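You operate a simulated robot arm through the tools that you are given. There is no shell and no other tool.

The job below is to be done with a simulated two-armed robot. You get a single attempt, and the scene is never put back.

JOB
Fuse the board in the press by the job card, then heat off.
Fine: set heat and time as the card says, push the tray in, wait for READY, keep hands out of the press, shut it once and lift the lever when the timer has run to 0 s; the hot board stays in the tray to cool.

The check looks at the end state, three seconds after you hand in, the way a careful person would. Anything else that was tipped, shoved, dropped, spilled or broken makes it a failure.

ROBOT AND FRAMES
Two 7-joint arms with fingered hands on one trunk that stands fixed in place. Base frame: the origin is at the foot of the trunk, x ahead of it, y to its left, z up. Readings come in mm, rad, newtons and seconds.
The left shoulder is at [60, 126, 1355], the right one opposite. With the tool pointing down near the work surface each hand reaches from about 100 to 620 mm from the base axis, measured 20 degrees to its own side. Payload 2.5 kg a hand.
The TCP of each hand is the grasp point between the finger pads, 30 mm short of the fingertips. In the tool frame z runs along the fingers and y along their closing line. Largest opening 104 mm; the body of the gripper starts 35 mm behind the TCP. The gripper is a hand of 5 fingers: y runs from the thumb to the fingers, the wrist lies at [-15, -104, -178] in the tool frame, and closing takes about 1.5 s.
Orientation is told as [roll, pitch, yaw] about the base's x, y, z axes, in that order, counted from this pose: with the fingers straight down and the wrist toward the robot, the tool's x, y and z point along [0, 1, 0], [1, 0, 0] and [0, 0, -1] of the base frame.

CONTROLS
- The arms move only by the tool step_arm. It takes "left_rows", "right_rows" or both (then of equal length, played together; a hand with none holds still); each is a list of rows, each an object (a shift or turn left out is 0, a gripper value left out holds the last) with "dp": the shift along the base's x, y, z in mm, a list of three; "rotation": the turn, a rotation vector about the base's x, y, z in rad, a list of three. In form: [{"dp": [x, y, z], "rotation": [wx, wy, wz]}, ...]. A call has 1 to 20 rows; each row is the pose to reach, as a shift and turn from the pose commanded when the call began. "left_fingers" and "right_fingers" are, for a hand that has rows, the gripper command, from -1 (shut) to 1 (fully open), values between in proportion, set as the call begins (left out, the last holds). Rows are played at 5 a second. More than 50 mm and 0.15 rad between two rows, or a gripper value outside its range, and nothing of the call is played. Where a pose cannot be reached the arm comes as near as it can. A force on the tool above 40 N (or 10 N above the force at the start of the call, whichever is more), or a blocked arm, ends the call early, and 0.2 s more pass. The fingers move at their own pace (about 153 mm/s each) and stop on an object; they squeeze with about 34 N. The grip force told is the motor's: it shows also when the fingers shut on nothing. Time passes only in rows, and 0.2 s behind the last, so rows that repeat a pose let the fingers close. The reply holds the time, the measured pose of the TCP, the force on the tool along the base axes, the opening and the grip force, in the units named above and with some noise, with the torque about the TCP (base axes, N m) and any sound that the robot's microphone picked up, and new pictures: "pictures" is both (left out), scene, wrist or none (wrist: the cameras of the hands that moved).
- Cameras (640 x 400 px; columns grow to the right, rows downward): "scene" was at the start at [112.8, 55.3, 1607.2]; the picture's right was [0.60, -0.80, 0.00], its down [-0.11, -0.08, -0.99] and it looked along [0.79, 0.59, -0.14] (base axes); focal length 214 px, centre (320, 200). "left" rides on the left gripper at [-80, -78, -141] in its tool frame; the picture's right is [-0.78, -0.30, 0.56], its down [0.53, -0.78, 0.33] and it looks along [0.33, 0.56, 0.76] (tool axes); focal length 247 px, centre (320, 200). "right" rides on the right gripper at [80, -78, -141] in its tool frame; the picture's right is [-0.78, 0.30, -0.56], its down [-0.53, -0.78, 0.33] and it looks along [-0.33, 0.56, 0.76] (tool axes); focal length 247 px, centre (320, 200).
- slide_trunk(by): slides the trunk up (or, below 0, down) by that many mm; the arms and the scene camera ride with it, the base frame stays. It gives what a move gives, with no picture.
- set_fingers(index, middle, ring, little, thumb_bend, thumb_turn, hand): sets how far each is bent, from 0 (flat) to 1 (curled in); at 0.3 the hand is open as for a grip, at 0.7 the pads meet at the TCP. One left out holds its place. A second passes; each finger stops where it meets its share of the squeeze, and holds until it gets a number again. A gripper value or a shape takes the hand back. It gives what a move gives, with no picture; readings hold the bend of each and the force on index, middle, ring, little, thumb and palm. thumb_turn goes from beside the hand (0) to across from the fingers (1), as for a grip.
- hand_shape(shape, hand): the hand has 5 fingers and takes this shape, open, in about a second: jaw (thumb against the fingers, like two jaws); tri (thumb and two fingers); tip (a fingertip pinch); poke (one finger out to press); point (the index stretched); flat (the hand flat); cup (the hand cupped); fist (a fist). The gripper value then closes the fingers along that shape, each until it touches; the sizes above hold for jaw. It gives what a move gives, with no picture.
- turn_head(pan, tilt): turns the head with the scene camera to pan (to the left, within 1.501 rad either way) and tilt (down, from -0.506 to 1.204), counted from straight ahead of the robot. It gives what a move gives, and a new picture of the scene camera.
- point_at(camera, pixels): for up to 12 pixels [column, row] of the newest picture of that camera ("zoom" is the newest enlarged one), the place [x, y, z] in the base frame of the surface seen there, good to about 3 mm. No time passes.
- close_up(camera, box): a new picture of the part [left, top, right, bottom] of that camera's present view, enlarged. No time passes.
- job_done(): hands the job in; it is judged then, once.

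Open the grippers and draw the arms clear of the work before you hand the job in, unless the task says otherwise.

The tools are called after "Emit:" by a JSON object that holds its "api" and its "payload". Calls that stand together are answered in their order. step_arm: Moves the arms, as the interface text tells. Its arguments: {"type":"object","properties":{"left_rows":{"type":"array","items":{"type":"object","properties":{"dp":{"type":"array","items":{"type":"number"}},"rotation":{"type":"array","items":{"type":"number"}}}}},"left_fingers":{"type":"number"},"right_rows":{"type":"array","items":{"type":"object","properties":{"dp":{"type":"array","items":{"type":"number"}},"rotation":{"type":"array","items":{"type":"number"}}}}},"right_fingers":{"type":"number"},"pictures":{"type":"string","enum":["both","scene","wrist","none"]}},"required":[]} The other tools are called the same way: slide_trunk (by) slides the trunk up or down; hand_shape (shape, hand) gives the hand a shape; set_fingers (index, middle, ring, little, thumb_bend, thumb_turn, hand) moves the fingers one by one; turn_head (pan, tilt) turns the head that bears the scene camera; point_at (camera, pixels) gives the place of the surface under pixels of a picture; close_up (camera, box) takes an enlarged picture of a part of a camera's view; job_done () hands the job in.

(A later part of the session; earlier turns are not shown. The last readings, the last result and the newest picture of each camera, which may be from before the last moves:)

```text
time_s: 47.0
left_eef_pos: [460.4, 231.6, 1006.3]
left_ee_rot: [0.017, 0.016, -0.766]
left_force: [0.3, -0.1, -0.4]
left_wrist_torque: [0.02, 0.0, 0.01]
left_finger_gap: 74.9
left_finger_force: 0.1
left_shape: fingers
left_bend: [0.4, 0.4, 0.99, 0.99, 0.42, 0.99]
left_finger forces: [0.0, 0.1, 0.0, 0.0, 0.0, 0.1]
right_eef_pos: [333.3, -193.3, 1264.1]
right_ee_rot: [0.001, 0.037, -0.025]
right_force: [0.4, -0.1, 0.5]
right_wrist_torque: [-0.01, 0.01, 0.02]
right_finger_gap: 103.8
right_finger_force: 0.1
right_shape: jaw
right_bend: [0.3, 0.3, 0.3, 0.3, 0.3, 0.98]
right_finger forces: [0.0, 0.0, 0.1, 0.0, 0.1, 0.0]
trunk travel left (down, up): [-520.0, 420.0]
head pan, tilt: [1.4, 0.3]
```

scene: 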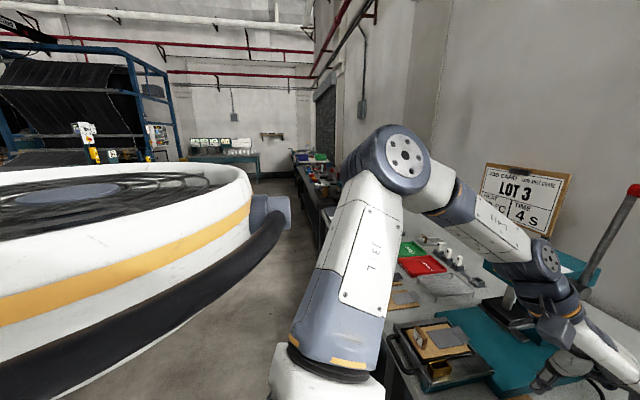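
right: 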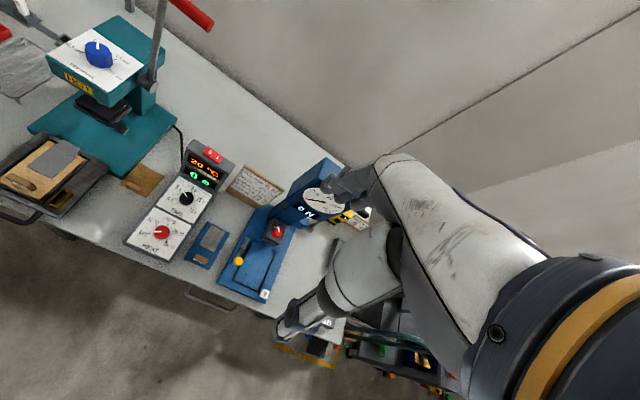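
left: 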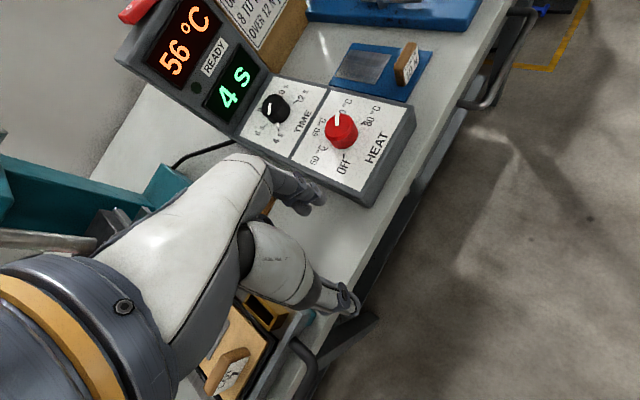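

The elbow moved forward, clear of the box. I'll raise the hand to z≈1200 here, then lower the trunk so the arm works nearer shoulder height.

Emit:
{"api": "step_arm", "payload": {"left_rows": [{"dp": [0, 0, 40], "rotation": [0, 0, 0.05]}, {"dp": [-5, 5, 80], "rotation": [0, 0, 0.12]}, {"dp": [-15, 12, 120], "rotation": [0, 0, 0.2]}, {"dp": [-25, 20, 160], "rotation": [0, 0, 0.3]}, {"dp": [-35, 28, 195], "rotation": [0, 0, 0.4]}], "pictures": "scene"}}

```text
time_s: 48.1
left_eef_pos: [434.0, 255.8, 1113.7]
left_ee_rot: [-0.05, 0.191, -0.434]
left_force: [0.5, 0.0, -0.8]
left_wrist_torque: [0.0, -0.01, -0.01]
left_finger_gap: 74.8
left_finger_force: 0.1
left_shape: fingers
left_bend: [0.4, 0.4, 0.99, 0.99, 0.42, 0.99]
left_finger forces: [0.1, 0.0, 0.1, 0.0, 0.0, 0.1]
right_eef_pos: [332.5, -193.5, 1263.4]
right_ee_rot: [0.001, 0.036, -0.025]
right_force: [-0.4, 0.4, 0.6]
right_wrist_torque: [0.02, 0.07, -0.02]
right_finger_gap: 103.8
right_finger_force: 0.0
right_shape: jaw
right_bend: [0.3, 0.3, 0.3, 0.3, 0.3, 0.98]
right_finger forces: [0.0, 0.1, 0.0, 0.0, 0.1, 0.0]
trunk travel left (down, up): [-520.0, 420.0]
head pan, tilt: [1.4, 0.3]
stopped in row 5 (left hand): the arm was blocked; the commanded pose is now the measured one
```

scene: 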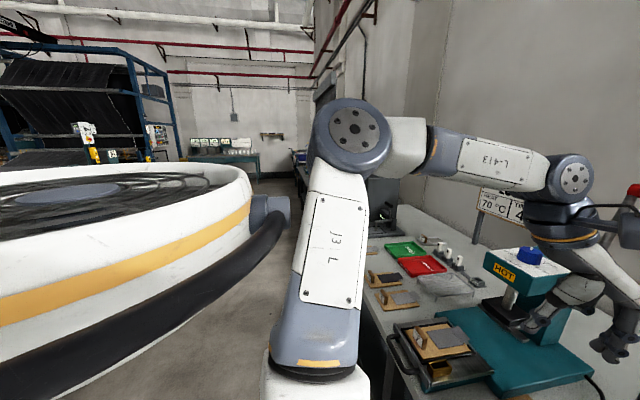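

Blocked again at z=1114. I'll measure the gap between the connector box (285,215) and the upper arm (305,215).

Emit:
{"api": "point_at", "payload": {"camera": "scene", "pixels": [[270, 205], [287, 215], [305, 190], [302, 220], [298, 260], [320, 150], [270, 260], [240, 300], [250, 215], [283, 330], [350, 140], [390, 150]]}}

Emit:
{"api": "close_up", "payload": {"camera": "scene", "box": [220, 90, 420, 390]}}

```text
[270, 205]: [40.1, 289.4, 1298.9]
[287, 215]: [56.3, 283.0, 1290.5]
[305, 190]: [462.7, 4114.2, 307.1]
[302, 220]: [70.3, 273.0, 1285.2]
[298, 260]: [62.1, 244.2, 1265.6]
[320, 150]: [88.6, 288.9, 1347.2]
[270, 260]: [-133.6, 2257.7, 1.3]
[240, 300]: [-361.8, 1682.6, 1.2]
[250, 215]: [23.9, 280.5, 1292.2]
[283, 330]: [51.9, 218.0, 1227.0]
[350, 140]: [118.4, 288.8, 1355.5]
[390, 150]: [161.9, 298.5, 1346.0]
```

```text
1.33 times, centred on (320, 240) of scene
```

zoom: 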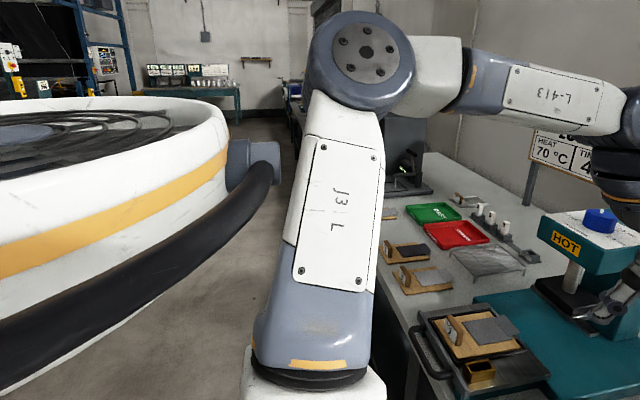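

The upper arm is within ~15 mm of that box at z≈1290. I'll measure the white disc it belongs to, to learn whether it is part of the robot.

Emit:
{"api": "point_at", "payload": {"camera": "scene", "pixels": [[75, 190], [20, 190], [150, 185], [230, 180], [20, 250], [100, 250], [180, 260], [100, 300], [20, 320], [60, 340], [10, 380], [200, 290]]}}

Emit:
{"api": "turn_head", "payload": {"pan": 1.5, "tilt": 0.9}}

```text
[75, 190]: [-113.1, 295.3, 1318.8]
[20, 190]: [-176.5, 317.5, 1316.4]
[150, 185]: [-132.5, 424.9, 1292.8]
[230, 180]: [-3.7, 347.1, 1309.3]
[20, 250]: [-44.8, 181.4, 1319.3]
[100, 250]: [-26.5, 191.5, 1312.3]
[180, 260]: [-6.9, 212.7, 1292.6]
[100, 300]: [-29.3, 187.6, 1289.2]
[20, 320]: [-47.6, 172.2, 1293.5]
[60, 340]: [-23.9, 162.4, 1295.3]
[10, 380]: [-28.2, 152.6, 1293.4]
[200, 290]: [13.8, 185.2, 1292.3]
```

```text
time_s: 49.1
left_eef_pos: [434.6, 256.6, 1114.1]
left_ee_rot: [-0.047, 0.189, -0.434]
left_force: [-0.4, 0.3, 0.1]
left_wrist_torque: [0.03, -0.02, 0.01]
left_finger_gap: 75.0
left_finger_force: 0.1
left_shape: fingers
left_bend: [0.4, 0.4, 0.99, 0.99, 0.42, 0.99]
left_finger forces: [0.0, 0.0, 0.1, 0.0, 0.1, 0.0]
right_eef_pos: [332.2, -192.7, 1263.8]
right_ee_rot: [0.0, 0.036, -0.027]
right_force: [0.0, 0.8, 0.4]
right_wrist_torque: [0.01, 0.01, 0.04]
right_finger_gap: 104.1
right_finger_force: 0.0
right_shape: jaw
right_bend: [0.3, 0.3, 0.3, 0.3, 0.3, 0.98]
right_finger forces: [0.0, 0.0, 0.0, 0.1, 0.0, 0.0]
trunk travel left (down, up): [-520.0, 420.0]
head pan, tilt: [1.499, 0.901]
```

scene: 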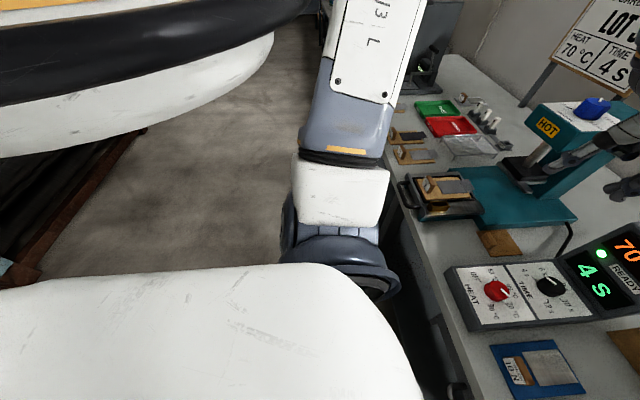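

It's a large fixed white disc left-behind the robot, about 1250–1320 mm high; the upper arm's near it. I'll bring the hand forward and low over the free table patch (470,280), which swings the elbow forward, then test a small trunk slide to see whether the disc rides with the trunk.

Emit:
{"api": "step_arm", "payload": {"left_rows": [{"dp": [10, 5, -25], "rotation": [-0.005, -0.04, -0.03]}, {"dp": [20, 10, -50], "rotation": [-0.01, -0.08, -0.07]}, {"dp": [28, 16, -75], "rotation": [-0.02, -0.13, -0.1]}, {"dp": [36, 20, -100], "rotation": [-0.03, -0.17, -0.14]}, {"dp": [36, 24, -118], "rotation": [-0.034, -0.193, -0.17]}, {"dp": [36, 24, -118], "rotation": [-0.034, -0.193, -0.17]}], "pictures": "none"}}

Emit:
{"api": "turn_head", "payload": {"pan": 1.4, "tilt": 0.4}}

```text
time_s: 50.5
left_eef_pos: [470.1, 279.2, 997.4]
left_ee_rot: [0.019, -0.001, -0.596]
left_force: [0.0, 0.0, -0.1]
left_wrist_torque: [-0.01, 0.01, 0.01]
left_finger_gap: 74.9
left_finger_force: 0.1
left_shape: fingers
left_bend: [0.4, 0.4, 0.99, 0.99, 0.42, 0.99]
left_finger forces: [0.0, 0.1, 0.0, 0.1, 0.1, 0.1]
right_eef_pos: [332.5, -192.9, 1264.2]
right_ee_rot: [0.0, 0.037, -0.025]
right_force: [0.5, 0.7, 0.2]
right_wrist_torque: [-0.03, 0.01, 0.0]
right_finger_gap: 103.9
right_finger_force: 0.0
right_shape: jaw
right_bend: [0.3, 0.3, 0.3, 0.3, 0.3, 0.98]
right_finger forces: [0.0, 0.1, 0.0, 0.0, 0.1, 0.0]
trunk travel left (down, up): [-520.0, 420.0]
head pan, tilt: [1.499, 0.901]
```

```text
time_s: 51.4
left_eef_pos: [469.0, 278.7, 998.2]
left_ee_rot: [0.019, 0.0, -0.596]
left_force: [0.8, 0.2, -0.4]
left_wrist_torque: [-0.03, 0.01, 0.02]
left_finger_gap: 75.0
left_finger_force: 0.0
left_shape: fingers
left_bend: [0.4, 0.4, 0.99, 0.99, 0.42, 0.99]
left_finger forces: [0.1, 0.0, 0.0, 0.1, 0.0, 0.0]
right_eef_pos: [332.7, -193.4, 1262.8]
right_ee_rot: [0.0, 0.038, -0.027]
right_force: [1.3, 0.5, 0.5]
right_wrist_torque: [-0.01, 0.01, -0.02]
right_finger_gap: 103.8
right_finger_force: 0.0
right_shape: jaw
right_bend: [0.3, 0.3, 0.3, 0.3, 0.3, 0.98]
right_finger forces: [0.0, 0.1, 0.1, 0.1, 0.0, 0.0]
trunk travel left (down, up): [-520.0, 420.0]
head pan, tilt: [1.4, 0.4]
```

scene: 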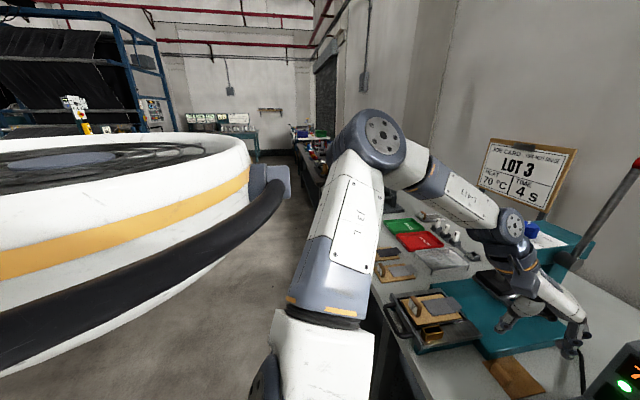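

Free posture with the elbow forward. I'll slide the trunk down 60 mm and see whether the disc changes in view.

Emit:
{"api": "slide_trunk", "payload": {"by": -60}}

Emit:
{"api": "turn_head", "payload": {"pan": 1.4, "tilt": 0.41}}

```text
time_s: 52.4
left_eef_pos: [469.2, 279.3, 937.2]
left_ee_rot: [0.019, -0.002, -0.595]
left_force: [-0.1, -0.8, -0.2]
left_wrist_torque: [-0.02, 0.01, -0.02]
left_finger_gap: 75.0
left_finger_force: 0.1
left_shape: fingers
left_bend: [0.4, 0.4, 0.99, 0.99, 0.42, 0.99]
left_finger forces: [0.0, 0.1, 0.0, 0.0, 0.0, 0.0]
right_eef_pos: [332.4, -192.8, 1203.9]
right_ee_rot: [-0.001, 0.037, -0.026]
right_force: [-0.2, 0.1, -0.7]
right_wrist_torque: [0.0, 0.0, -0.05]
right_finger_gap: 103.9
right_finger_force: 0.1
right_shape: jaw
right_bend: [0.3, 0.3, 0.3, 0.3, 0.3, 0.98]
right_finger forces: [0.0, 0.1, 0.1, 0.1, 0.1, 0.0]
trunk travel left (down, up): [-460.0, 480.0]
head pan, tilt: [1.4, 0.4]
```

```text
time_s: 53.0
left_eef_pos: [469.3, 278.7, 937.8]
left_ee_rot: [0.019, 0.002, -0.597]
left_force: [0.4, 0.1, 0.1]
left_wrist_torque: [0.01, -0.01, -0.01]
left_finger_gap: 75.0
left_finger_force: 0.1
left_shape: fingers
left_bend: [0.4, 0.4, 0.99, 0.99, 0.42, 0.99]
left_finger forces: [0.0, 0.0, 0.0, 0.1, 0.0, 0.1]
right_eef_pos: [333.2, -192.7, 1203.5]
right_ee_rot: [-0.001, 0.037, -0.026]
right_force: [0.4, 0.6, 0.2]
right_wrist_torque: [0.01, -0.02, -0.02]
right_finger_gap: 104.1
right_finger_force: 0.1
right_shape: jaw
right_bend: [0.3, 0.3, 0.3, 0.3, 0.3, 0.98]
right_finger forces: [0.1, 0.0, 0.0, 0.0, 0.1, 0.0]
trunk travel left (down, up): [-460.0, 480.0]
head pan, tilt: [1.4, 0.41]
```

scene: 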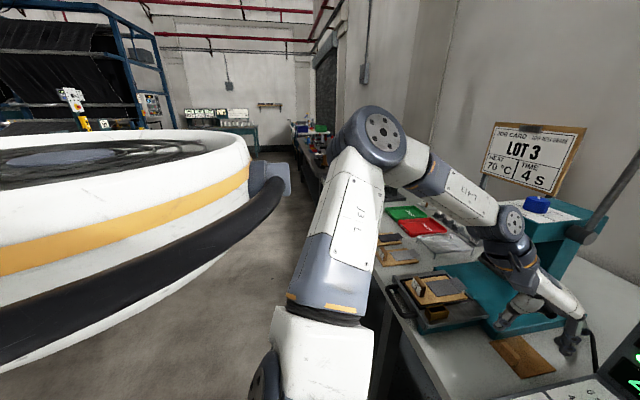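

The disc rides with the trunk, so it's part of the robot; I must keep the upper arm forward of it. I'll now swing the left hand outwards in an arc at a large radius toward the handle, keeping z≈960.

Emit:
{"api": "step_arm", "payload": {"left_rows": [{"dp": [-5, 20, 15], "rotation": [0, 0, 0.02]}, {"dp": [-12, 42, 22], "rotation": [0, 0, 0.05]}, {"dp": [-22, 65, 22], "rotation": [0, 0, 0.08]}, {"dp": [-35, 88, 22], "rotation": [0, 0, 0.11]}, {"dp": [-50, 108, 22], "rotation": [0, 0, 0.14]}, {"dp": [-68, 125, 22], "rotation": [0, 0, 0.17]}], "pictures": "scene"}}

```text
time_s: 54.5
left_eef_pos: [380.6, 400.4, 902.8]
left_ee_rot: [-0.063, 0.134, -0.432]
left_force: [0.3, -0.4, 0.1]
left_wrist_torque: [0.03, -0.03, 0.0]
left_finger_gap: 75.1
left_finger_force: 0.0
left_shape: fingers
left_bend: [0.4, 0.4, 0.99, 0.99, 0.42, 0.99]
left_finger forces: [0.0, 0.1, 0.1, 0.1, 0.1, 0.0]
right_eef_pos: [332.6, -192.0, 1203.8]
right_ee_rot: [0.0, 0.035, -0.025]
right_force: [0.0, -1.5, -0.2]
right_wrist_torque: [0.0, -0.01, -0.02]
right_finger_gap: 103.6
right_finger_force: 0.1
right_shape: jaw
right_bend: [0.3, 0.3, 0.3, 0.3, 0.3, 0.98]
right_finger forces: [0.0, 0.1, 0.0, 0.0, 0.0, 0.0]
trunk travel left (down, up): [-460.0, 480.0]
head pan, tilt: [1.4, 0.41]
stopped in row 6 (left hand): the arm was blocked; the commanded pose is now the measured one
```

scene: 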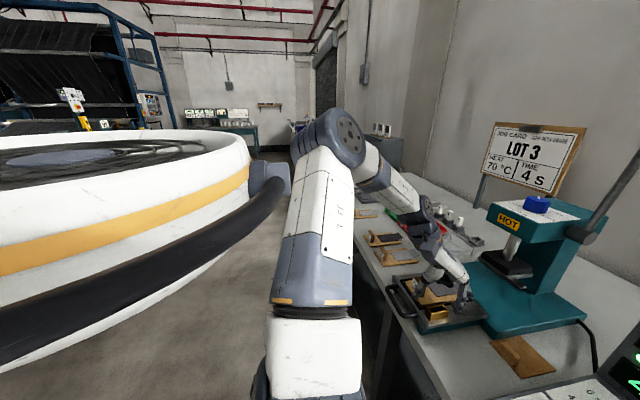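

The upper arm clearly meets the box on the robot's own disc (290,185) when the elbow is high. I'll back off forward-right to free it, then raise the trunk while keeping the hand low, so the elbow drops below that box.

Emit:
{"api": "step_arm", "payload": {"left_rows": [{"dp": [15, -12, 12], "rotation": [0, -0.03, 0]}, {"dp": [32, -28, 22], "rotation": [0, -0.07, -0.02]}, {"dp": [50, -48, 32], "rotation": [0, -0.11, -0.05]}, {"dp": [68, -70, 40], "rotation": [0, -0.148, -0.08]}, {"dp": [85, -95, 40], "rotation": [0, -0.148, -0.1]}, {"dp": [95, -115, 40], "rotation": [0, -0.148, -0.1]}], "pictures": "scene"}}

```text
time_s: 55.9
left_eef_pos: [477.0, 284.9, 947.7]
left_ee_rot: [0.009, -0.005, -0.53]
left_force: [-0.2, 0.0, -0.2]
left_wrist_torque: [0.02, 0.02, 0.0]
left_finger_gap: 75.2
left_finger_force: 0.1
left_shape: fingers
left_bend: [0.4, 0.4, 0.99, 0.99, 0.42, 0.99]
left_finger forces: [0.0, 0.1, 0.1, 0.1, 0.0, 0.0]
right_eef_pos: [332.6, -192.8, 1203.8]
right_ee_rot: [0.001, 0.037, -0.026]
right_force: [0.0, 0.1, -0.4]
right_wrist_torque: [0.0, 0.02, -0.05]
right_finger_gap: 103.6
right_finger_force: 0.2
right_shape: jaw
right_bend: [0.3, 0.3, 0.3, 0.3, 0.3, 0.98]
right_finger forces: [0.1, 0.0, 0.1, 0.1, 0.0, 0.0]
trunk travel left (down, up): [-460.0, 480.0]
head pan, tilt: [1.4, 0.41]
```

scene: 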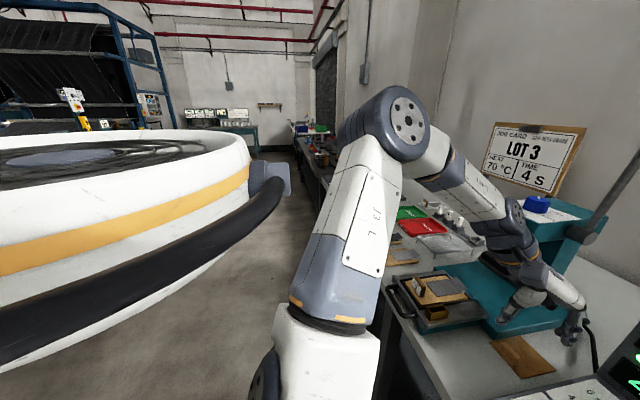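

Elbow is forward again. I'll lower the hand here over bare table to z≈885, then raise the trunk.

Emit:
{"api": "step_arm", "payload": {"left_rows": [{"dp": [0, 0, -22]}, {"dp": [0, 0, -44]}, {"dp": [0, 0, -62]}], "pictures": "none"}}

Emit:
{"api": "slide_trunk", "payload": {"by": 140}}

Emit:
{"api": "step_arm", "payload": {"left_rows": [{"dp": [0, 0, -30]}, {"dp": [0, 0, -60]}, {"dp": [0, 0, -90]}, {"dp": [0, 0, -120]}, {"dp": [0, 0, -135]}], "pictures": "scene"}}

```text
time_s: 56.7
left_eef_pos: [477.3, 283.5, 883.2]
left_ee_rot: [0.007, -0.003, -0.529]
left_force: [0.5, 0.0, 0.1]
left_wrist_torque: [-0.01, -0.02, 0.01]
left_finger_gap: 75.0
left_finger_force: 0.0
left_shape: fingers
left_bend: [0.4, 0.4, 0.99, 0.99, 0.42, 0.99]
left_finger forces: [0.1, 0.0, 0.0, 0.1, 0.0, 0.0]
right_eef_pos: [332.6, -193.9, 1203.4]
right_ee_rot: [0.001, 0.036, -0.023]
right_force: [-0.1, -0.1, -0.1]
right_wrist_torque: [-0.01, -0.03, 0.02]
right_finger_gap: 103.5
right_finger_force: 0.0
right_shape: jaw
right_bend: [0.3, 0.3, 0.3, 0.3, 0.3, 0.98]
right_finger forces: [0.0, 0.0, 0.1, 0.0, 0.0, 0.0]
trunk travel left (down, up): [-460.0, 480.0]
head pan, tilt: [1.4, 0.41]
```

```text
time_s: 58.4
left_eef_pos: [476.9, 283.7, 1023.5]
left_ee_rot: [0.009, -0.003, -0.529]
left_force: [0.0, 0.2, -0.3]
left_wrist_torque: [0.01, 0.0, 0.04]
left_finger_gap: 74.9
left_finger_force: 0.0
left_shape: fingers
left_bend: [0.4, 0.4, 0.99, 0.99, 0.42, 0.99]
left_finger forces: [0.1, 0.0, 0.1, 0.0, 0.1, 0.0]
right_eef_pos: [333.0, -192.4, 1343.5]
right_ee_rot: [0.001, 0.037, -0.025]
right_force: [0.5, 0.2, 0.5]
right_wrist_torque: [0.01, 0.02, 0.01]
right_finger_gap: 103.8
right_finger_force: 0.0
right_shape: jaw
right_bend: [0.3, 0.3, 0.3, 0.3, 0.3, 0.98]
right_finger forces: [0.0, 0.0, 0.0, 0.0, 0.0, 0.0]
trunk travel left (down, up): [-600.0, 340.0]
head pan, tilt: [1.4, 0.41]
```

```text
time_s: 59.6
left_eef_pos: [476.7, 284.3, 889.2]
left_ee_rot: [0.011, -0.004, -0.529]
left_force: [-0.2, 0.3, -0.3]
left_wrist_torque: [0.02, 0.01, 0.01]
left_finger_gap: 75.4
left_finger_force: 0.0
left_shape: fingers
left_bend: [0.4, 0.4, 0.99, 0.99, 0.42, 0.99]
left_finger forces: [0.1, 0.0, 0.1, 0.1, 0.0, 0.1]
right_eef_pos: [332.6, -193.0, 1344.6]
right_ee_rot: [0.001, 0.038, -0.024]
right_force: [-0.2, 0.0, -0.5]
right_wrist_torque: [0.01, 0.02, 0.02]
right_finger_gap: 103.9
right_finger_force: 0.1
right_shape: jaw
right_bend: [0.3, 0.3, 0.3, 0.3, 0.3, 0.98]
right_finger forces: [0.1, 0.0, 0.0, 0.0, 0.1, 0.0]
trunk travel left (down, up): [-600.0, 340.0]
head pan, tilt: [1.4, 0.41]
```

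scene: 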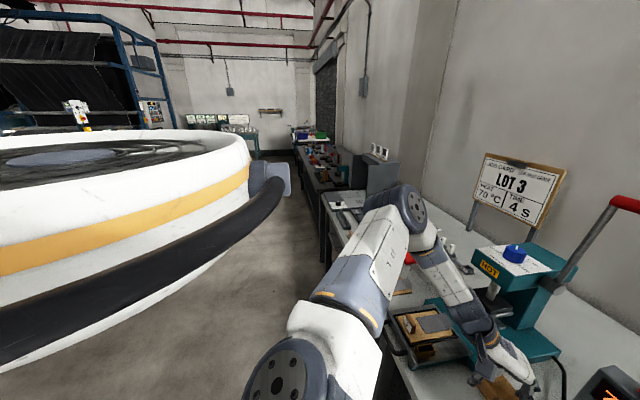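

The elbow is now lower (410,205) than the box. I'll raise the trunk another 70 mm and bring the hand back down, to gain more room.

Emit:
{"api": "slide_trunk", "payload": {"by": 70}}

Emit:
{"api": "step_arm", "payload": {"left_rows": [{"dp": [0, 5, -20], "rotation": [0, 0, 0.03]}, {"dp": [-3, 15, -30], "rotation": [0, 0, 0.06]}, {"dp": [-8, 35, -30], "rotation": [0, 0, 0.1]}, {"dp": [-15, 58, -30], "rotation": [0, 0, 0.14]}, {"dp": [-25, 80, -30], "rotation": [0, 0, 0.18]}, {"dp": [-38, 100, -30], "rotation": [0, 0, 0.22]}, {"dp": [-55, 118, -30], "rotation": [0, 0, 0.25]}], "pictures": "scene"}}

```text
time_s: 60.7
left_eef_pos: [476.2, 284.5, 959.1]
left_ee_rot: [0.009, -0.003, -0.526]
left_force: [-0.2, -0.8, -0.4]
left_wrist_torque: [0.01, -0.03, 0.01]
left_finger_gap: 75.1
left_finger_force: 0.1
left_shape: fingers
left_bend: [0.4, 0.4, 0.99, 0.99, 0.42, 0.99]
left_finger forces: [0.0, 0.0, 0.0, 0.1, 0.0, 0.1]
right_eef_pos: [333.2, -193.3, 1414.1]
right_ee_rot: [0.002, 0.036, -0.025]
right_force: [0.3, 0.2, 0.3]
right_wrist_torque: [0.03, -0.02, -0.02]
right_finger_gap: 103.8
right_finger_force: 0.1
right_shape: jaw
right_bend: [0.3, 0.3, 0.3, 0.3, 0.3, 0.98]
right_finger forces: [0.1, 0.1, 0.1, 0.0, 0.0, 0.1]
trunk travel left (down, up): [-670.0, 270.0]
head pan, tilt: [1.4, 0.41]
```

```text
time_s: 62.3
left_eef_pos: [422.1, 402.8, 930.2]
left_ee_rot: [0.008, -0.003, -0.278]
left_force: [0.7, 0.8, 0.2]
left_wrist_torque: [0.02, 0.02, -0.03]
left_finger_gap: 74.9
left_finger_force: 0.0
left_shape: fingers
left_bend: [0.4, 0.4, 0.99, 0.99, 0.42, 0.99]
left_finger forces: [0.0, 0.0, 0.0, 0.0, 0.0, 0.0]
left hand out of reach, approached as far as the arm can: row 1, 2
right_eef_pos: [332.2, -192.2, 1413.8]
right_ee_rot: [0.0, 0.036, -0.022]
right_force: [0.4, 0.2, -1.0]
right_wrist_torque: [0.0, 0.02, 0.02]
right_finger_gap: 104.0
right_finger_force: 0.1
right_shape: jaw
right_bend: [0.3, 0.3, 0.3, 0.3, 0.3, 0.98]
right_finger forces: [0.0, 0.0, 0.1, 0.0, 0.0, 0.0]
trunk travel left (down, up): [-670.0, 270.0]
head pan, tilt: [1.4, 0.41]
```

scene: 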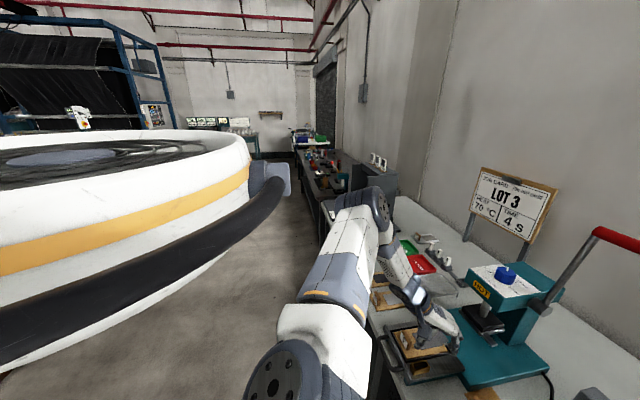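

That worked: hand at (422,403,930) and the elbow passes below the box. I'll continue toward a point above the handle bar (305,445), staying at z≈935.

Emit:
{"api": "step_arm", "payload": {"left_rows": [{"dp": [-15, 10, 5], "rotation": [0, 0, 0.03]}, {"dp": [-32, 20, 5], "rotation": [0, 0, 0.06]}, {"dp": [-50, 28, 5], "rotation": [0, 0, 0.1]}, {"dp": [-70, 35, 5], "rotation": [0, 0, 0.14]}, {"dp": [-90, 40, 5], "rotation": [0, 0, 0.18]}, {"dp": [-107, 42, 5], "rotation": [0, 0, 0.22]}, {"dp": [-117, 42, 5], "rotation": [0, 0, 0.25]}], "pictures": "both"}}

```text
time_s: 63.9
left_eef_pos: [305.2, 443.0, 934.8]
left_ee_rot: [0.009, -0.001, -0.028]
left_force: [-0.6, 0.5, -0.3]
left_wrist_torque: [-0.01, 0.0, 0.01]
left_finger_gap: 75.0
left_finger_force: 0.0
left_shape: fingers
left_bend: [0.4, 0.4, 0.99, 0.99, 0.42, 0.99]
left_finger forces: [0.1, 0.0, 0.0, 0.0, 0.1, 0.0]
right_eef_pos: [333.0, -192.5, 1413.0]
right_ee_rot: [0.0, 0.037, -0.028]
right_force: [0.3, -0.6, 0.3]
right_wrist_torque: [0.01, -0.01, -0.01]
right_finger_gap: 103.7
right_finger_force: 0.1
right_shape: jaw
right_bend: [0.3, 0.3, 0.3, 0.3, 0.3, 0.98]
right_finger forces: [0.0, 0.1, 0.0, 0.0, 0.0, 0.0]
trunk travel left (down, up): [-670.0, 270.0]
head pan, tilt: [1.4, 0.41]
```

scene: 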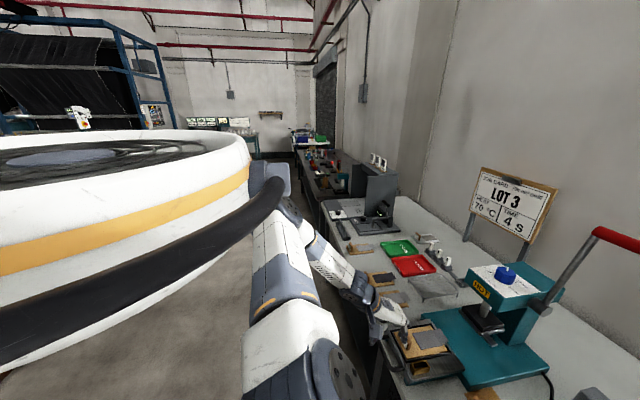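
left: 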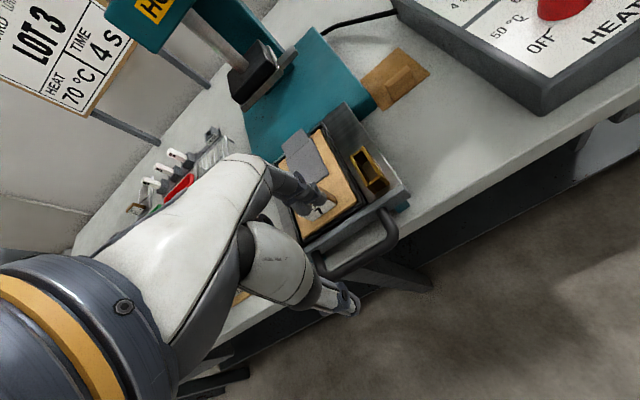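

The hand is now directly above the handle. I'll turn the head to see the tray, handle and display together.

Emit:
{"api": "turn_head", "payload": {"pan": 0.6, "tilt": 0.85}}

Emit:
{"api": "close_up", "payload": {"camera": "left", "box": [240, 90, 440, 310]}}

```text
time_s: 65.0
left_eef_pos: [306.3, 443.7, 934.2]
left_ee_rot: [0.009, -0.003, -0.027]
left_force: [-0.5, 0.0, -0.2]
left_wrist_torque: [0.0, 0.01, -0.01]
left_finger_gap: 74.9
left_finger_force: 0.1
left_shape: fingers
left_bend: [0.4, 0.4, 0.99, 0.99, 0.42, 0.99]
left_finger forces: [0.0, 0.0, 0.0, 0.0, 0.0, 0.1]
right_eef_pos: [332.1, -192.9, 1413.7]
right_ee_rot: [0.0, 0.037, -0.027]
right_force: [-0.2, 0.3, -0.5]
right_wrist_torque: [0.0, 0.02, 0.01]
right_finger_gap: 103.7
right_finger_force: 0.1
right_shape: jaw
right_bend: [0.3, 0.3, 0.3, 0.3, 0.3, 0.98]
right_finger forces: [0.0, 0.1, 0.0, 0.0, 0.0, 0.0]
trunk travel left (down, up): [-670.0, 270.0]
head pan, tilt: [0.6, 0.85]
```

scene: 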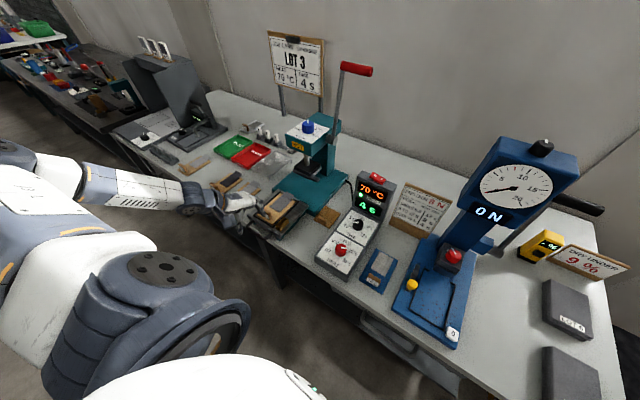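

```text
1.82 times, centred on (340, 200) of left
```

zoom: 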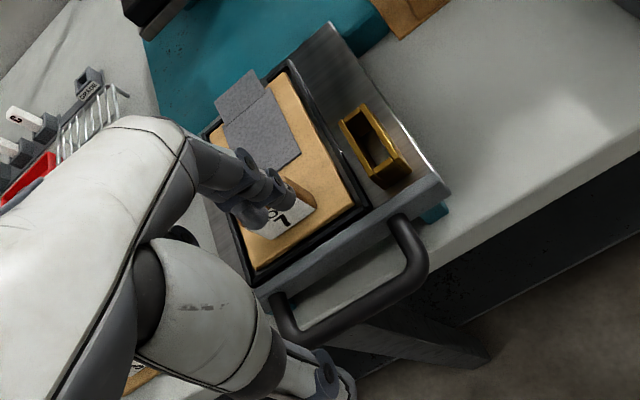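

The handle loop is clear in the wrist view. I'll measure it precisely along with the front bar.

Emit:
{"api": "point_at", "payload": {"camera": "zoom", "pixels": [[310, 330], [340, 318], [370, 298], [400, 280], [420, 255], [405, 230], [283, 310], [340, 258], [400, 205], [300, 290], [385, 170], [350, 120]]}}

```text
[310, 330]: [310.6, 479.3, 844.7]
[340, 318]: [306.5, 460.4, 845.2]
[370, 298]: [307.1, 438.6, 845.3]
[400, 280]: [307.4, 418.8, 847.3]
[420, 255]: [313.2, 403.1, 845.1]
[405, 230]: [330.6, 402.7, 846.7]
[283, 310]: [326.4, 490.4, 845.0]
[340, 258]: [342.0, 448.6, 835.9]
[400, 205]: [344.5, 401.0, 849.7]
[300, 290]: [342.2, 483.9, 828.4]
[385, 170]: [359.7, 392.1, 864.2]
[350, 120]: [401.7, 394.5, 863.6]
```

Handle bar: x≈307, y 405–487, top z≈845; front bar face at x≈342. I'll partly close index/middle so they fit inside the loop (x≈325) with the thumb in front of the bar, and check.

Emit:
{"api": "set_fingers", "payload": {"hand": "left", "index": 0.56, "middle": 0.56, "thumb_bend": 0.46}}

Emit:
{"api": "close_up", "payload": {"camera": "left", "box": [240, 90, 440, 310]}}

Emit:
{"api": "close_up", "payload": {"camera": "scene", "box": [180, 150, 340, 270]}}

```text
time_s: 66.0
left_eef_pos: [304.5, 443.1, 933.7]
left_ee_rot: [0.008, -0.004, -0.03]
left_force: [0.1, 0.0, -0.1]
left_wrist_torque: [0.02, 0.01, 0.0]
left_finger_gap: 49.8
left_finger_force: 0.1
left_shape: fingers
left_bend: [0.56, 0.56, 0.99, 0.99, 0.46, 0.99]
left_finger forces: [0.0, 0.0, 0.0, 0.0, 0.0, 0.0]
right_eef_pos: [332.1, -192.7, 1413.3]
right_ee_rot: [0.0, 0.036, -0.027]
right_force: [-0.4, 0.1, 0.4]
right_wrist_torque: [0.0, 0.01, -0.02]
right_finger_gap: 103.9
right_finger_force: 0.1
right_shape: jaw
right_bend: [0.3, 0.3, 0.3, 0.3, 0.3, 0.98]
right_finger forces: [0.0, 0.0, 0.0, 0.1, 0.0, 0.1]
trunk travel left (down, up): [-670.0, 270.0]
head pan, tilt: [0.6, 0.85]
```

```text
1.82 times, centred on (340, 200) of left
```

zoom: 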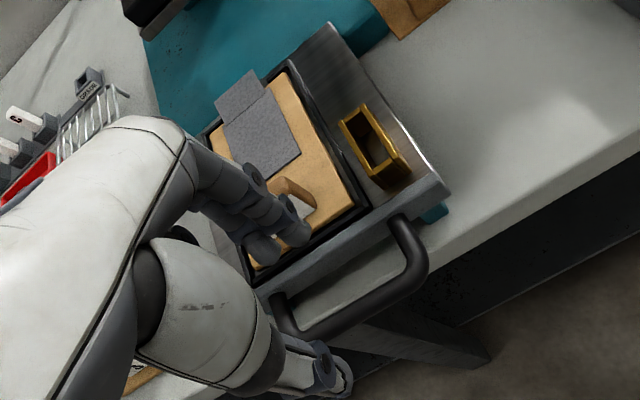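

```text
3.33 times, centred on (260, 210) of scene
```

zoom: 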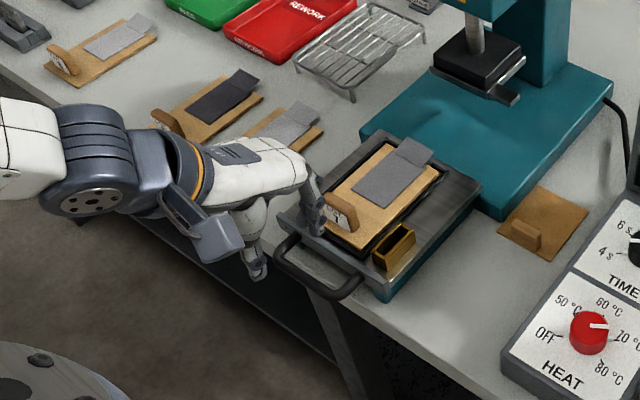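

The geometry predicts the fingertips will land at x≈323 inside the loop. I'll descend by sliding the trunk down 45 mm first.

Emit:
{"api": "slide_trunk", "payload": {"by": -45}}

Emit:
{"api": "close_up", "payload": {"camera": "left", "box": [240, 90, 440, 310]}}

```text
time_s: 66.9
left_eef_pos: [304.8, 444.1, 887.7]
left_ee_rot: [0.009, -0.004, -0.028]
left_force: [-0.2, -0.8, -0.4]
left_wrist_torque: [0.02, -0.01, 0.01]
left_finger_gap: 49.9
left_finger_force: 0.0
left_shape: fingers
left_bend: [0.56, 0.56, 0.99, 0.99, 0.46, 0.99]
left_finger forces: [0.1, 0.0, 0.0, 0.0, 0.1, 0.0]
right_eef_pos: [332.3, -192.8, 1368.2]
right_ee_rot: [-0.001, 0.035, -0.024]
right_force: [-0.6, 0.5, -1.2]
right_wrist_torque: [0.0, 0.0, -0.04]
right_finger_gap: 104.2
right_finger_force: 0.0
right_shape: jaw
right_bend: [0.3, 0.3, 0.3, 0.3, 0.3, 0.98]
right_finger forces: [0.0, 0.0, 0.0, 0.0, 0.0, 0.0]
trunk travel left (down, up): [-625.0, 315.0]
head pan, tilt: [0.6, 0.85]
```

```text
1.82 times, centred on (340, 200) of left
```

zoom: 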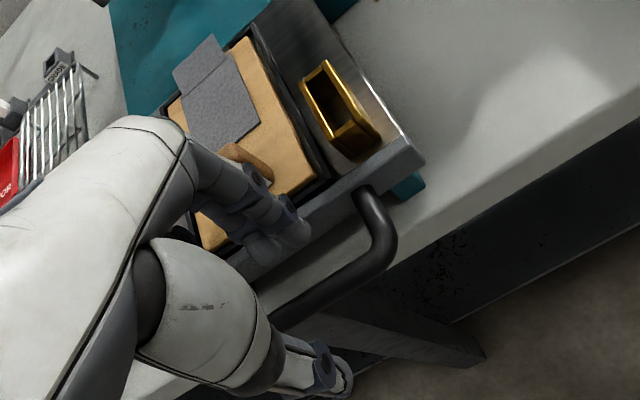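

The fingertips sit slightly too close to the front bar (≈x 331). I'll shift the hand −5 mm in x and then slide the trunk down the remaining 22 mm.

Emit:
{"api": "step_arm", "payload": {"left_rows": [{"dp": [-3, 0, 0]}, {"dp": [-5, 0, 0]}], "pictures": "none"}}

Emit:
{"api": "slide_trunk", "payload": {"by": -22}}

Emit:
{"api": "close_up", "payload": {"camera": "left", "box": [240, 90, 440, 310]}}

Emit:
{"api": "close_up", "payload": {"camera": "scene", "box": [180, 120, 340, 260]}}

```text
time_s: 67.5
left_eef_pos: [300.1, 443.0, 889.1]
left_ee_rot: [0.008, -0.003, -0.029]
left_force: [-0.4, -0.3, -0.1]
left_wrist_torque: [0.03, 0.0, 0.01]
left_finger_gap: 49.9
left_finger_force: 0.1
left_shape: fingers
left_bend: [0.56, 0.56, 0.99, 0.99, 0.46, 0.99]
left_finger forces: [0.1, 0.1, 0.0, 0.0, 0.0, 0.1]
right_eef_pos: [333.5, -192.0, 1368.2]
right_ee_rot: [0.001, 0.035, -0.025]
right_force: [0.4, 0.7, -1.0]
right_wrist_torque: [0.01, -0.01, -0.01]
right_finger_gap: 103.8
right_finger_force: 0.2
right_shape: jaw
right_bend: [0.3, 0.3, 0.3, 0.3, 0.3, 0.98]
right_finger forces: [0.0, 0.0, 0.0, 0.1, 0.1, 0.1]
trunk travel left (down, up): [-625.0, 315.0]
head pan, tilt: [0.6, 0.85]
```

```text
time_s: 68.2
left_eef_pos: [299.6, 443.0, 865.9]
left_ee_rot: [0.008, -0.001, -0.028]
left_force: [-1.3, 0.0, 0.4]
left_wrist_torque: [0.02, 0.06, 0.03]
left_finger_gap: 50.1
left_finger_force: 0.8
left_shape: fingers
left_bend: [0.56, 0.57, 0.99, 0.99, 0.46, 0.99]
left_finger forces: [0.0, 1.6, 0.0, 0.1, 0.0, 0.0]
right_eef_pos: [333.8, -194.3, 1344.7]
right_ee_rot: [0.003, 0.036, -0.026]
right_force: [0.4, -0.1, 0.2]
right_wrist_torque: [0.02, 0.02, 0.0]
right_finger_gap: 103.8
right_finger_force: 0.0
right_shape: jaw
right_bend: [0.3, 0.3, 0.3, 0.3, 0.3, 0.98]
right_finger forces: [0.0, 0.1, 0.1, 0.1, 0.0, 0.1]
trunk travel left (down, up): [-603.0, 337.0]
head pan, tilt: [0.6, 0.85]
```

```text
1.82 times, centred on (340, 200) of left
```

zoom: 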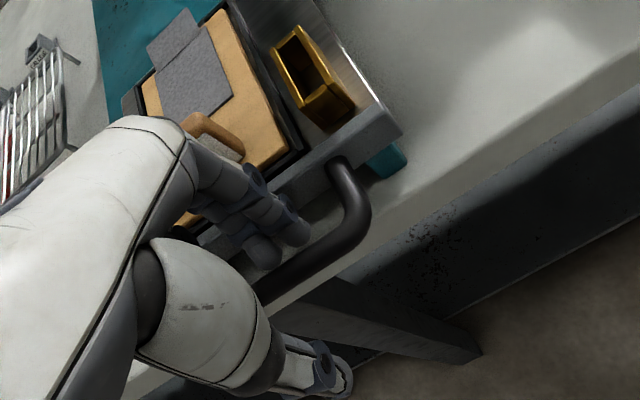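

```text
2.86 times, centred on (260, 190) of scene
```

zoom: 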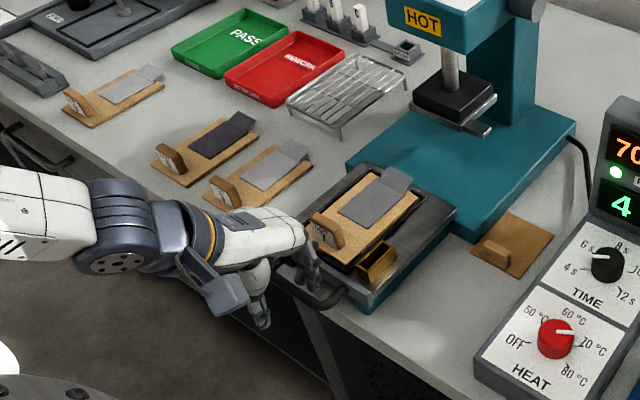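

The fingers are inside the loop with the thumb in front of the bar (only a light 1.6 N touch). I'll close on the handle bar.

Emit:
{"api": "set_fingers", "payload": {"hand": "left", "index": 0.72, "middle": 0.72, "thumb_bend": 0.75}}

Emit:
{"api": "close_up", "payload": {"camera": "left", "box": [240, 90, 440, 310]}}

```text
time_s: 69.2
left_eef_pos: [302.6, 443.0, 867.5]
left_ee_rot: [0.009, -0.003, -0.029]
left_force: [13.9, 1.5, 3.0]
left_wrist_torque: [0.02, -0.46, -0.06]
left_finger_gap: 6.6
left_finger_force: 11.4
left_shape: fingers
left_bend: [0.6, 0.64, 0.99, 0.99, 0.72, 1.0]
left_finger forces: [9.3, 9.5, 0.0, 0.1, 3.2, 0.0]
right_eef_pos: [333.6, -192.9, 1346.1]
right_ee_rot: [0.002, 0.039, -0.025]
right_force: [-0.2, -0.6, -0.2]
right_wrist_torque: [0.0, -0.02, 0.02]
right_finger_gap: 103.8
right_finger_force: 0.1
right_shape: jaw
right_bend: [0.3, 0.3, 0.3, 0.3, 0.3, 0.98]
right_finger forces: [0.0, 0.1, 0.0, 0.0, 0.0, 0.1]
trunk travel left (down, up): [-603.0, 337.0]
head pan, tilt: [0.6, 0.85]
```

```text
1.82 times, centred on (340, 200) of left
```

zoom: 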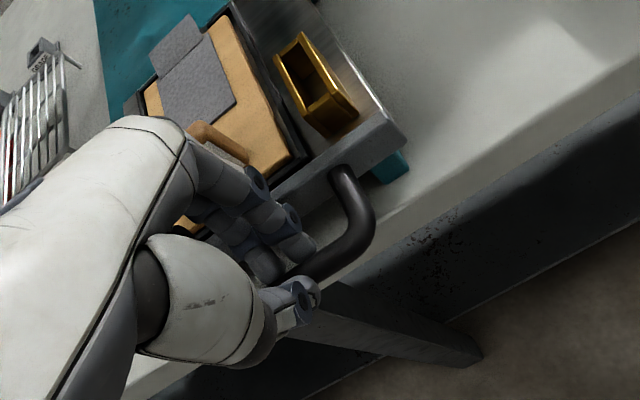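

The handle bar is gripped. I'll push the tray forward in +x, pitching the hand slightly forward as it goes to keep reach.

Emit:
{"api": "step_arm", "payload": {"left_rows": [{"dp": [10, 0, 0], "rotation": [0, -0.02, 0]}, {"dp": [20, 0, 0], "rotation": [0, -0.04, 0]}, {"dp": [30, 0, 0], "rotation": [0, -0.06, 0]}, {"dp": [40, 0, 0], "rotation": [0, -0.08, 0]}, {"dp": [50, 0, 0], "rotation": [0, -0.1, 0]}, {"dp": [60, 0, 0], "rotation": [0, -0.12, 0]}, {"dp": [70, 0, 0], "rotation": [0, -0.14, 0]}, {"dp": [80, 0, 0], "rotation": [0, -0.16, 0]}], "pictures": "both"}}

```text
time_s: 71.0
left_eef_pos: [381.2, 443.4, 868.1]
left_ee_rot: [0.014, -0.163, -0.03]
left_force: [0.4, -1.5, 6.5]
left_wrist_torque: [-0.07, 0.0, -0.04]
left_finger_gap: 5.6
left_finger_force: 9.6
left_shape: fingers
left_bend: [0.71, 0.67, 0.99, 0.99, 0.71, 1.0]
left_finger forces: [4.5, 3.8, 0.1, 0.1, 11.3, 0.0]
right_eef_pos: [332.1, -193.1, 1347.2]
right_ee_rot: [-0.001, 0.037, -0.025]
right_force: [-0.1, 0.2, 0.5]
right_wrist_torque: [0.04, 0.0, -0.01]
right_finger_gap: 103.8
right_finger_force: 0.1
right_shape: jaw
right_bend: [0.3, 0.3, 0.3, 0.3, 0.3, 0.98]
right_finger forces: [0.0, 0.0, 0.0, 0.0, 0.0, 0.0]
trunk travel left (down, up): [-603.0, 337.0]
head pan, tilt: [0.6, 0.85]
```

scene: 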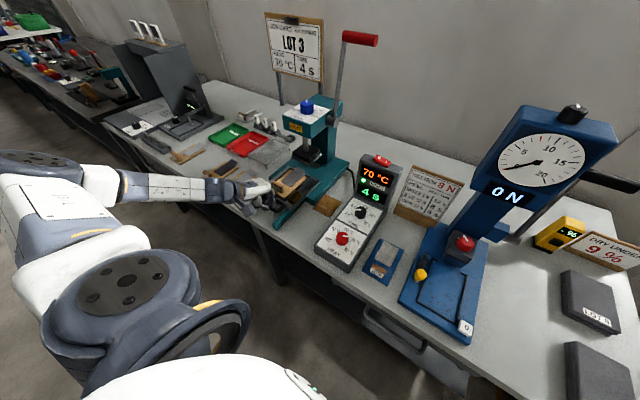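
left: 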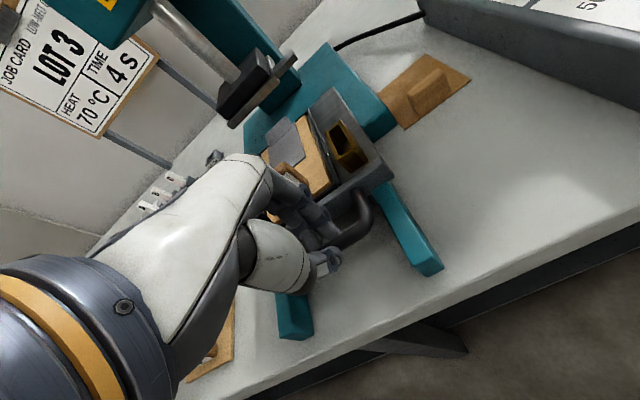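

The tray slid in ~75 mm along its rails. I'll keep pushing another 80 mm with a bit more forward pitch and slight yaw.

Emit:
{"api": "step_arm", "payload": {"left_rows": [{"dp": [10, 0, 0], "rotation": [0, -0.03, 0]}, {"dp": [20, 0, 0], "rotation": [0, -0.06, 0]}, {"dp": [30, 0, 0], "rotation": [0, -0.09, 0]}, {"dp": [40, 0, 0], "rotation": [0, -0.12, 0]}, {"dp": [50, 0, 0], "rotation": [0, -0.15, 0]}, {"dp": [60, 0, 0], "rotation": [0, -0.18, 0.0]}, {"dp": [70, 0, 0], "rotation": [0, -0.21, 0.0]}, {"dp": [80, 0, 0], "rotation": [0, -0.24, 0.0]}], "pictures": "both"}}

```text
time_s: 72.8
left_eef_pos: [457.1, 444.6, 867.4]
left_ee_rot: [0.023, -0.393, -0.032]
left_force: [-0.8, 2.0, 4.8]
left_wrist_torque: [0.08, -0.02, 0.01]
left_finger_gap: 2.5
left_finger_force: 7.3
left_shape: fingers
left_bend: [0.71, 0.71, 0.99, 0.99, 0.72, 1.0]
left_finger forces: [3.6, 3.5, 0.1, 0.1, 7.7, 0.0]
left hand out of reach, approached as far as the arm can: row 2, 3, 4, 8
right_eef_pos: [332.3, -193.3, 1346.7]
right_ee_rot: [-0.001, 0.037, -0.026]
right_force: [0.1, 0.2, -0.4]
right_wrist_torque: [0.0, 0.05, -0.04]
right_finger_gap: 103.8
right_finger_force: 0.1
right_shape: jaw
right_bend: [0.3, 0.3, 0.3, 0.3, 0.3, 0.98]
right_finger forces: [0.0, 0.1, 0.0, 0.0, 0.1, 0.0]
trunk travel left (down, up): [-603.0, 337.0]
head pan, tilt: [0.6, 0.85]
```

scene: 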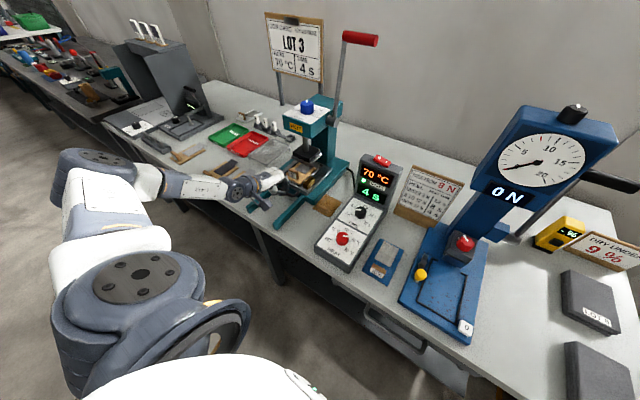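
left: 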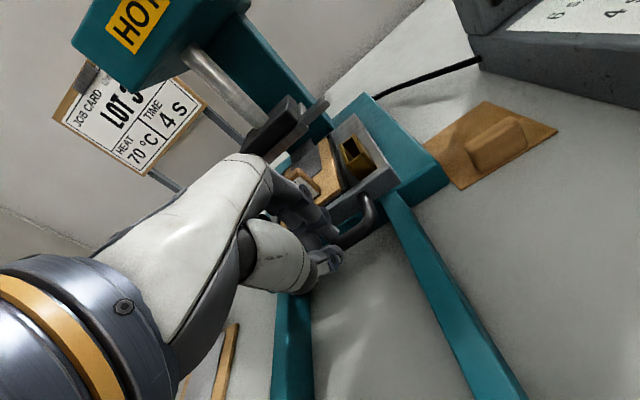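

About 155 mm in, the fabric is almost under the platen. I'll push further in small steps with more forward pitch until it meets its stop.

Emit:
{"api": "step_arm", "payload": {"left_rows": [{"dp": [6, 0, 0], "rotation": [0, -0.04, 0]}, {"dp": [12, 0, 0], "rotation": [0, -0.08, 0]}, {"dp": [18, 0, -1], "rotation": [0, -0.12, 0.0]}, {"dp": [24, 0, -1], "rotation": [0, -0.16, 0.02]}, {"dp": [30, -1, -2], "rotation": [0, -0.2, 0.04]}, {"dp": [36, -1, -2], "rotation": [0, -0.24, 0.06]}], "pictures": "both"}}

Emit:
{"api": "close_up", "payload": {"camera": "scene", "box": [230, 90, 370, 230]}}

```text
time_s: 73.7
left_eef_pos: [469.7, 441.0, 868.4]
left_ee_rot: [0.037, -0.515, -0.031]
left_force: [-33.0, -2.5, 19.9]
left_wrist_torque: [-0.08, 0.82, 0.0]
left_finger_gap: 3.8
left_finger_force: 17.6
left_shape: fingers
left_bend: [0.72, 0.72, 0.99, 0.99, 0.71, 1.0]
left_finger forces: [1.8, 0.3, 0.1, 0.1, 33.4, 0.0]
left hand out of reach, approached as far as the arm can: row 3
right_eef_pos: [328.7, -193.9, 1346.5]
right_ee_rot: [0.002, 0.032, -0.025]
right_force: [0.0, -0.2, -0.8]
right_wrist_torque: [0.02, 0.03, 0.03]
right_finger_gap: 103.7
right_finger_force: 0.0
right_shape: jaw
right_bend: [0.3, 0.3, 0.3, 0.3, 0.3, 0.98]
right_finger forces: [0.0, 0.0, 0.0, 0.0, 0.0, 0.0]
trunk travel left (down, up): [-603.0, 337.0]
head pan, tilt: [0.6, 0.85]
stopped in row 4 (left hand): the force on the tool passed its limit at 44 N (the readings are from after the stop); the commanded pose is now the measured one
```

scene: 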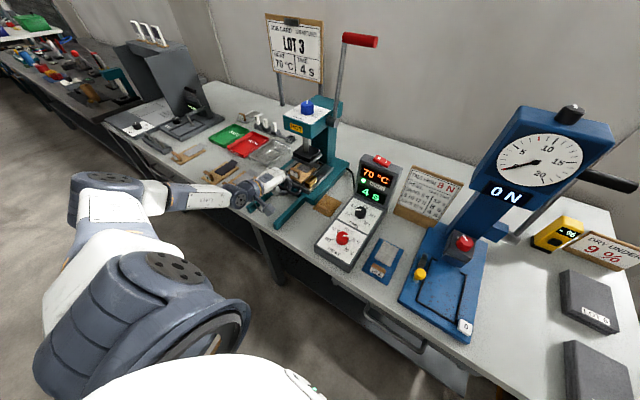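
left: 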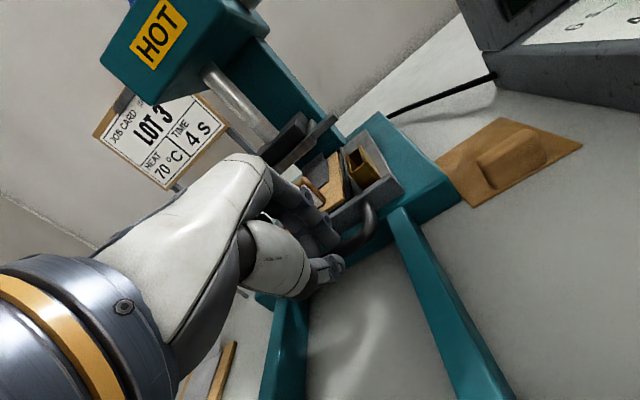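

```text
2.86 times, centred on (300, 160) of scene
```

zoom: 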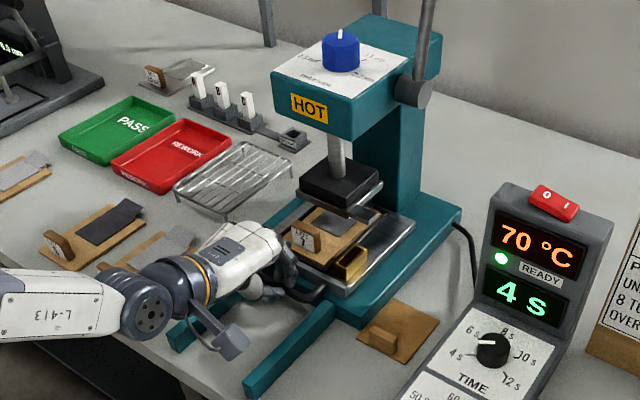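

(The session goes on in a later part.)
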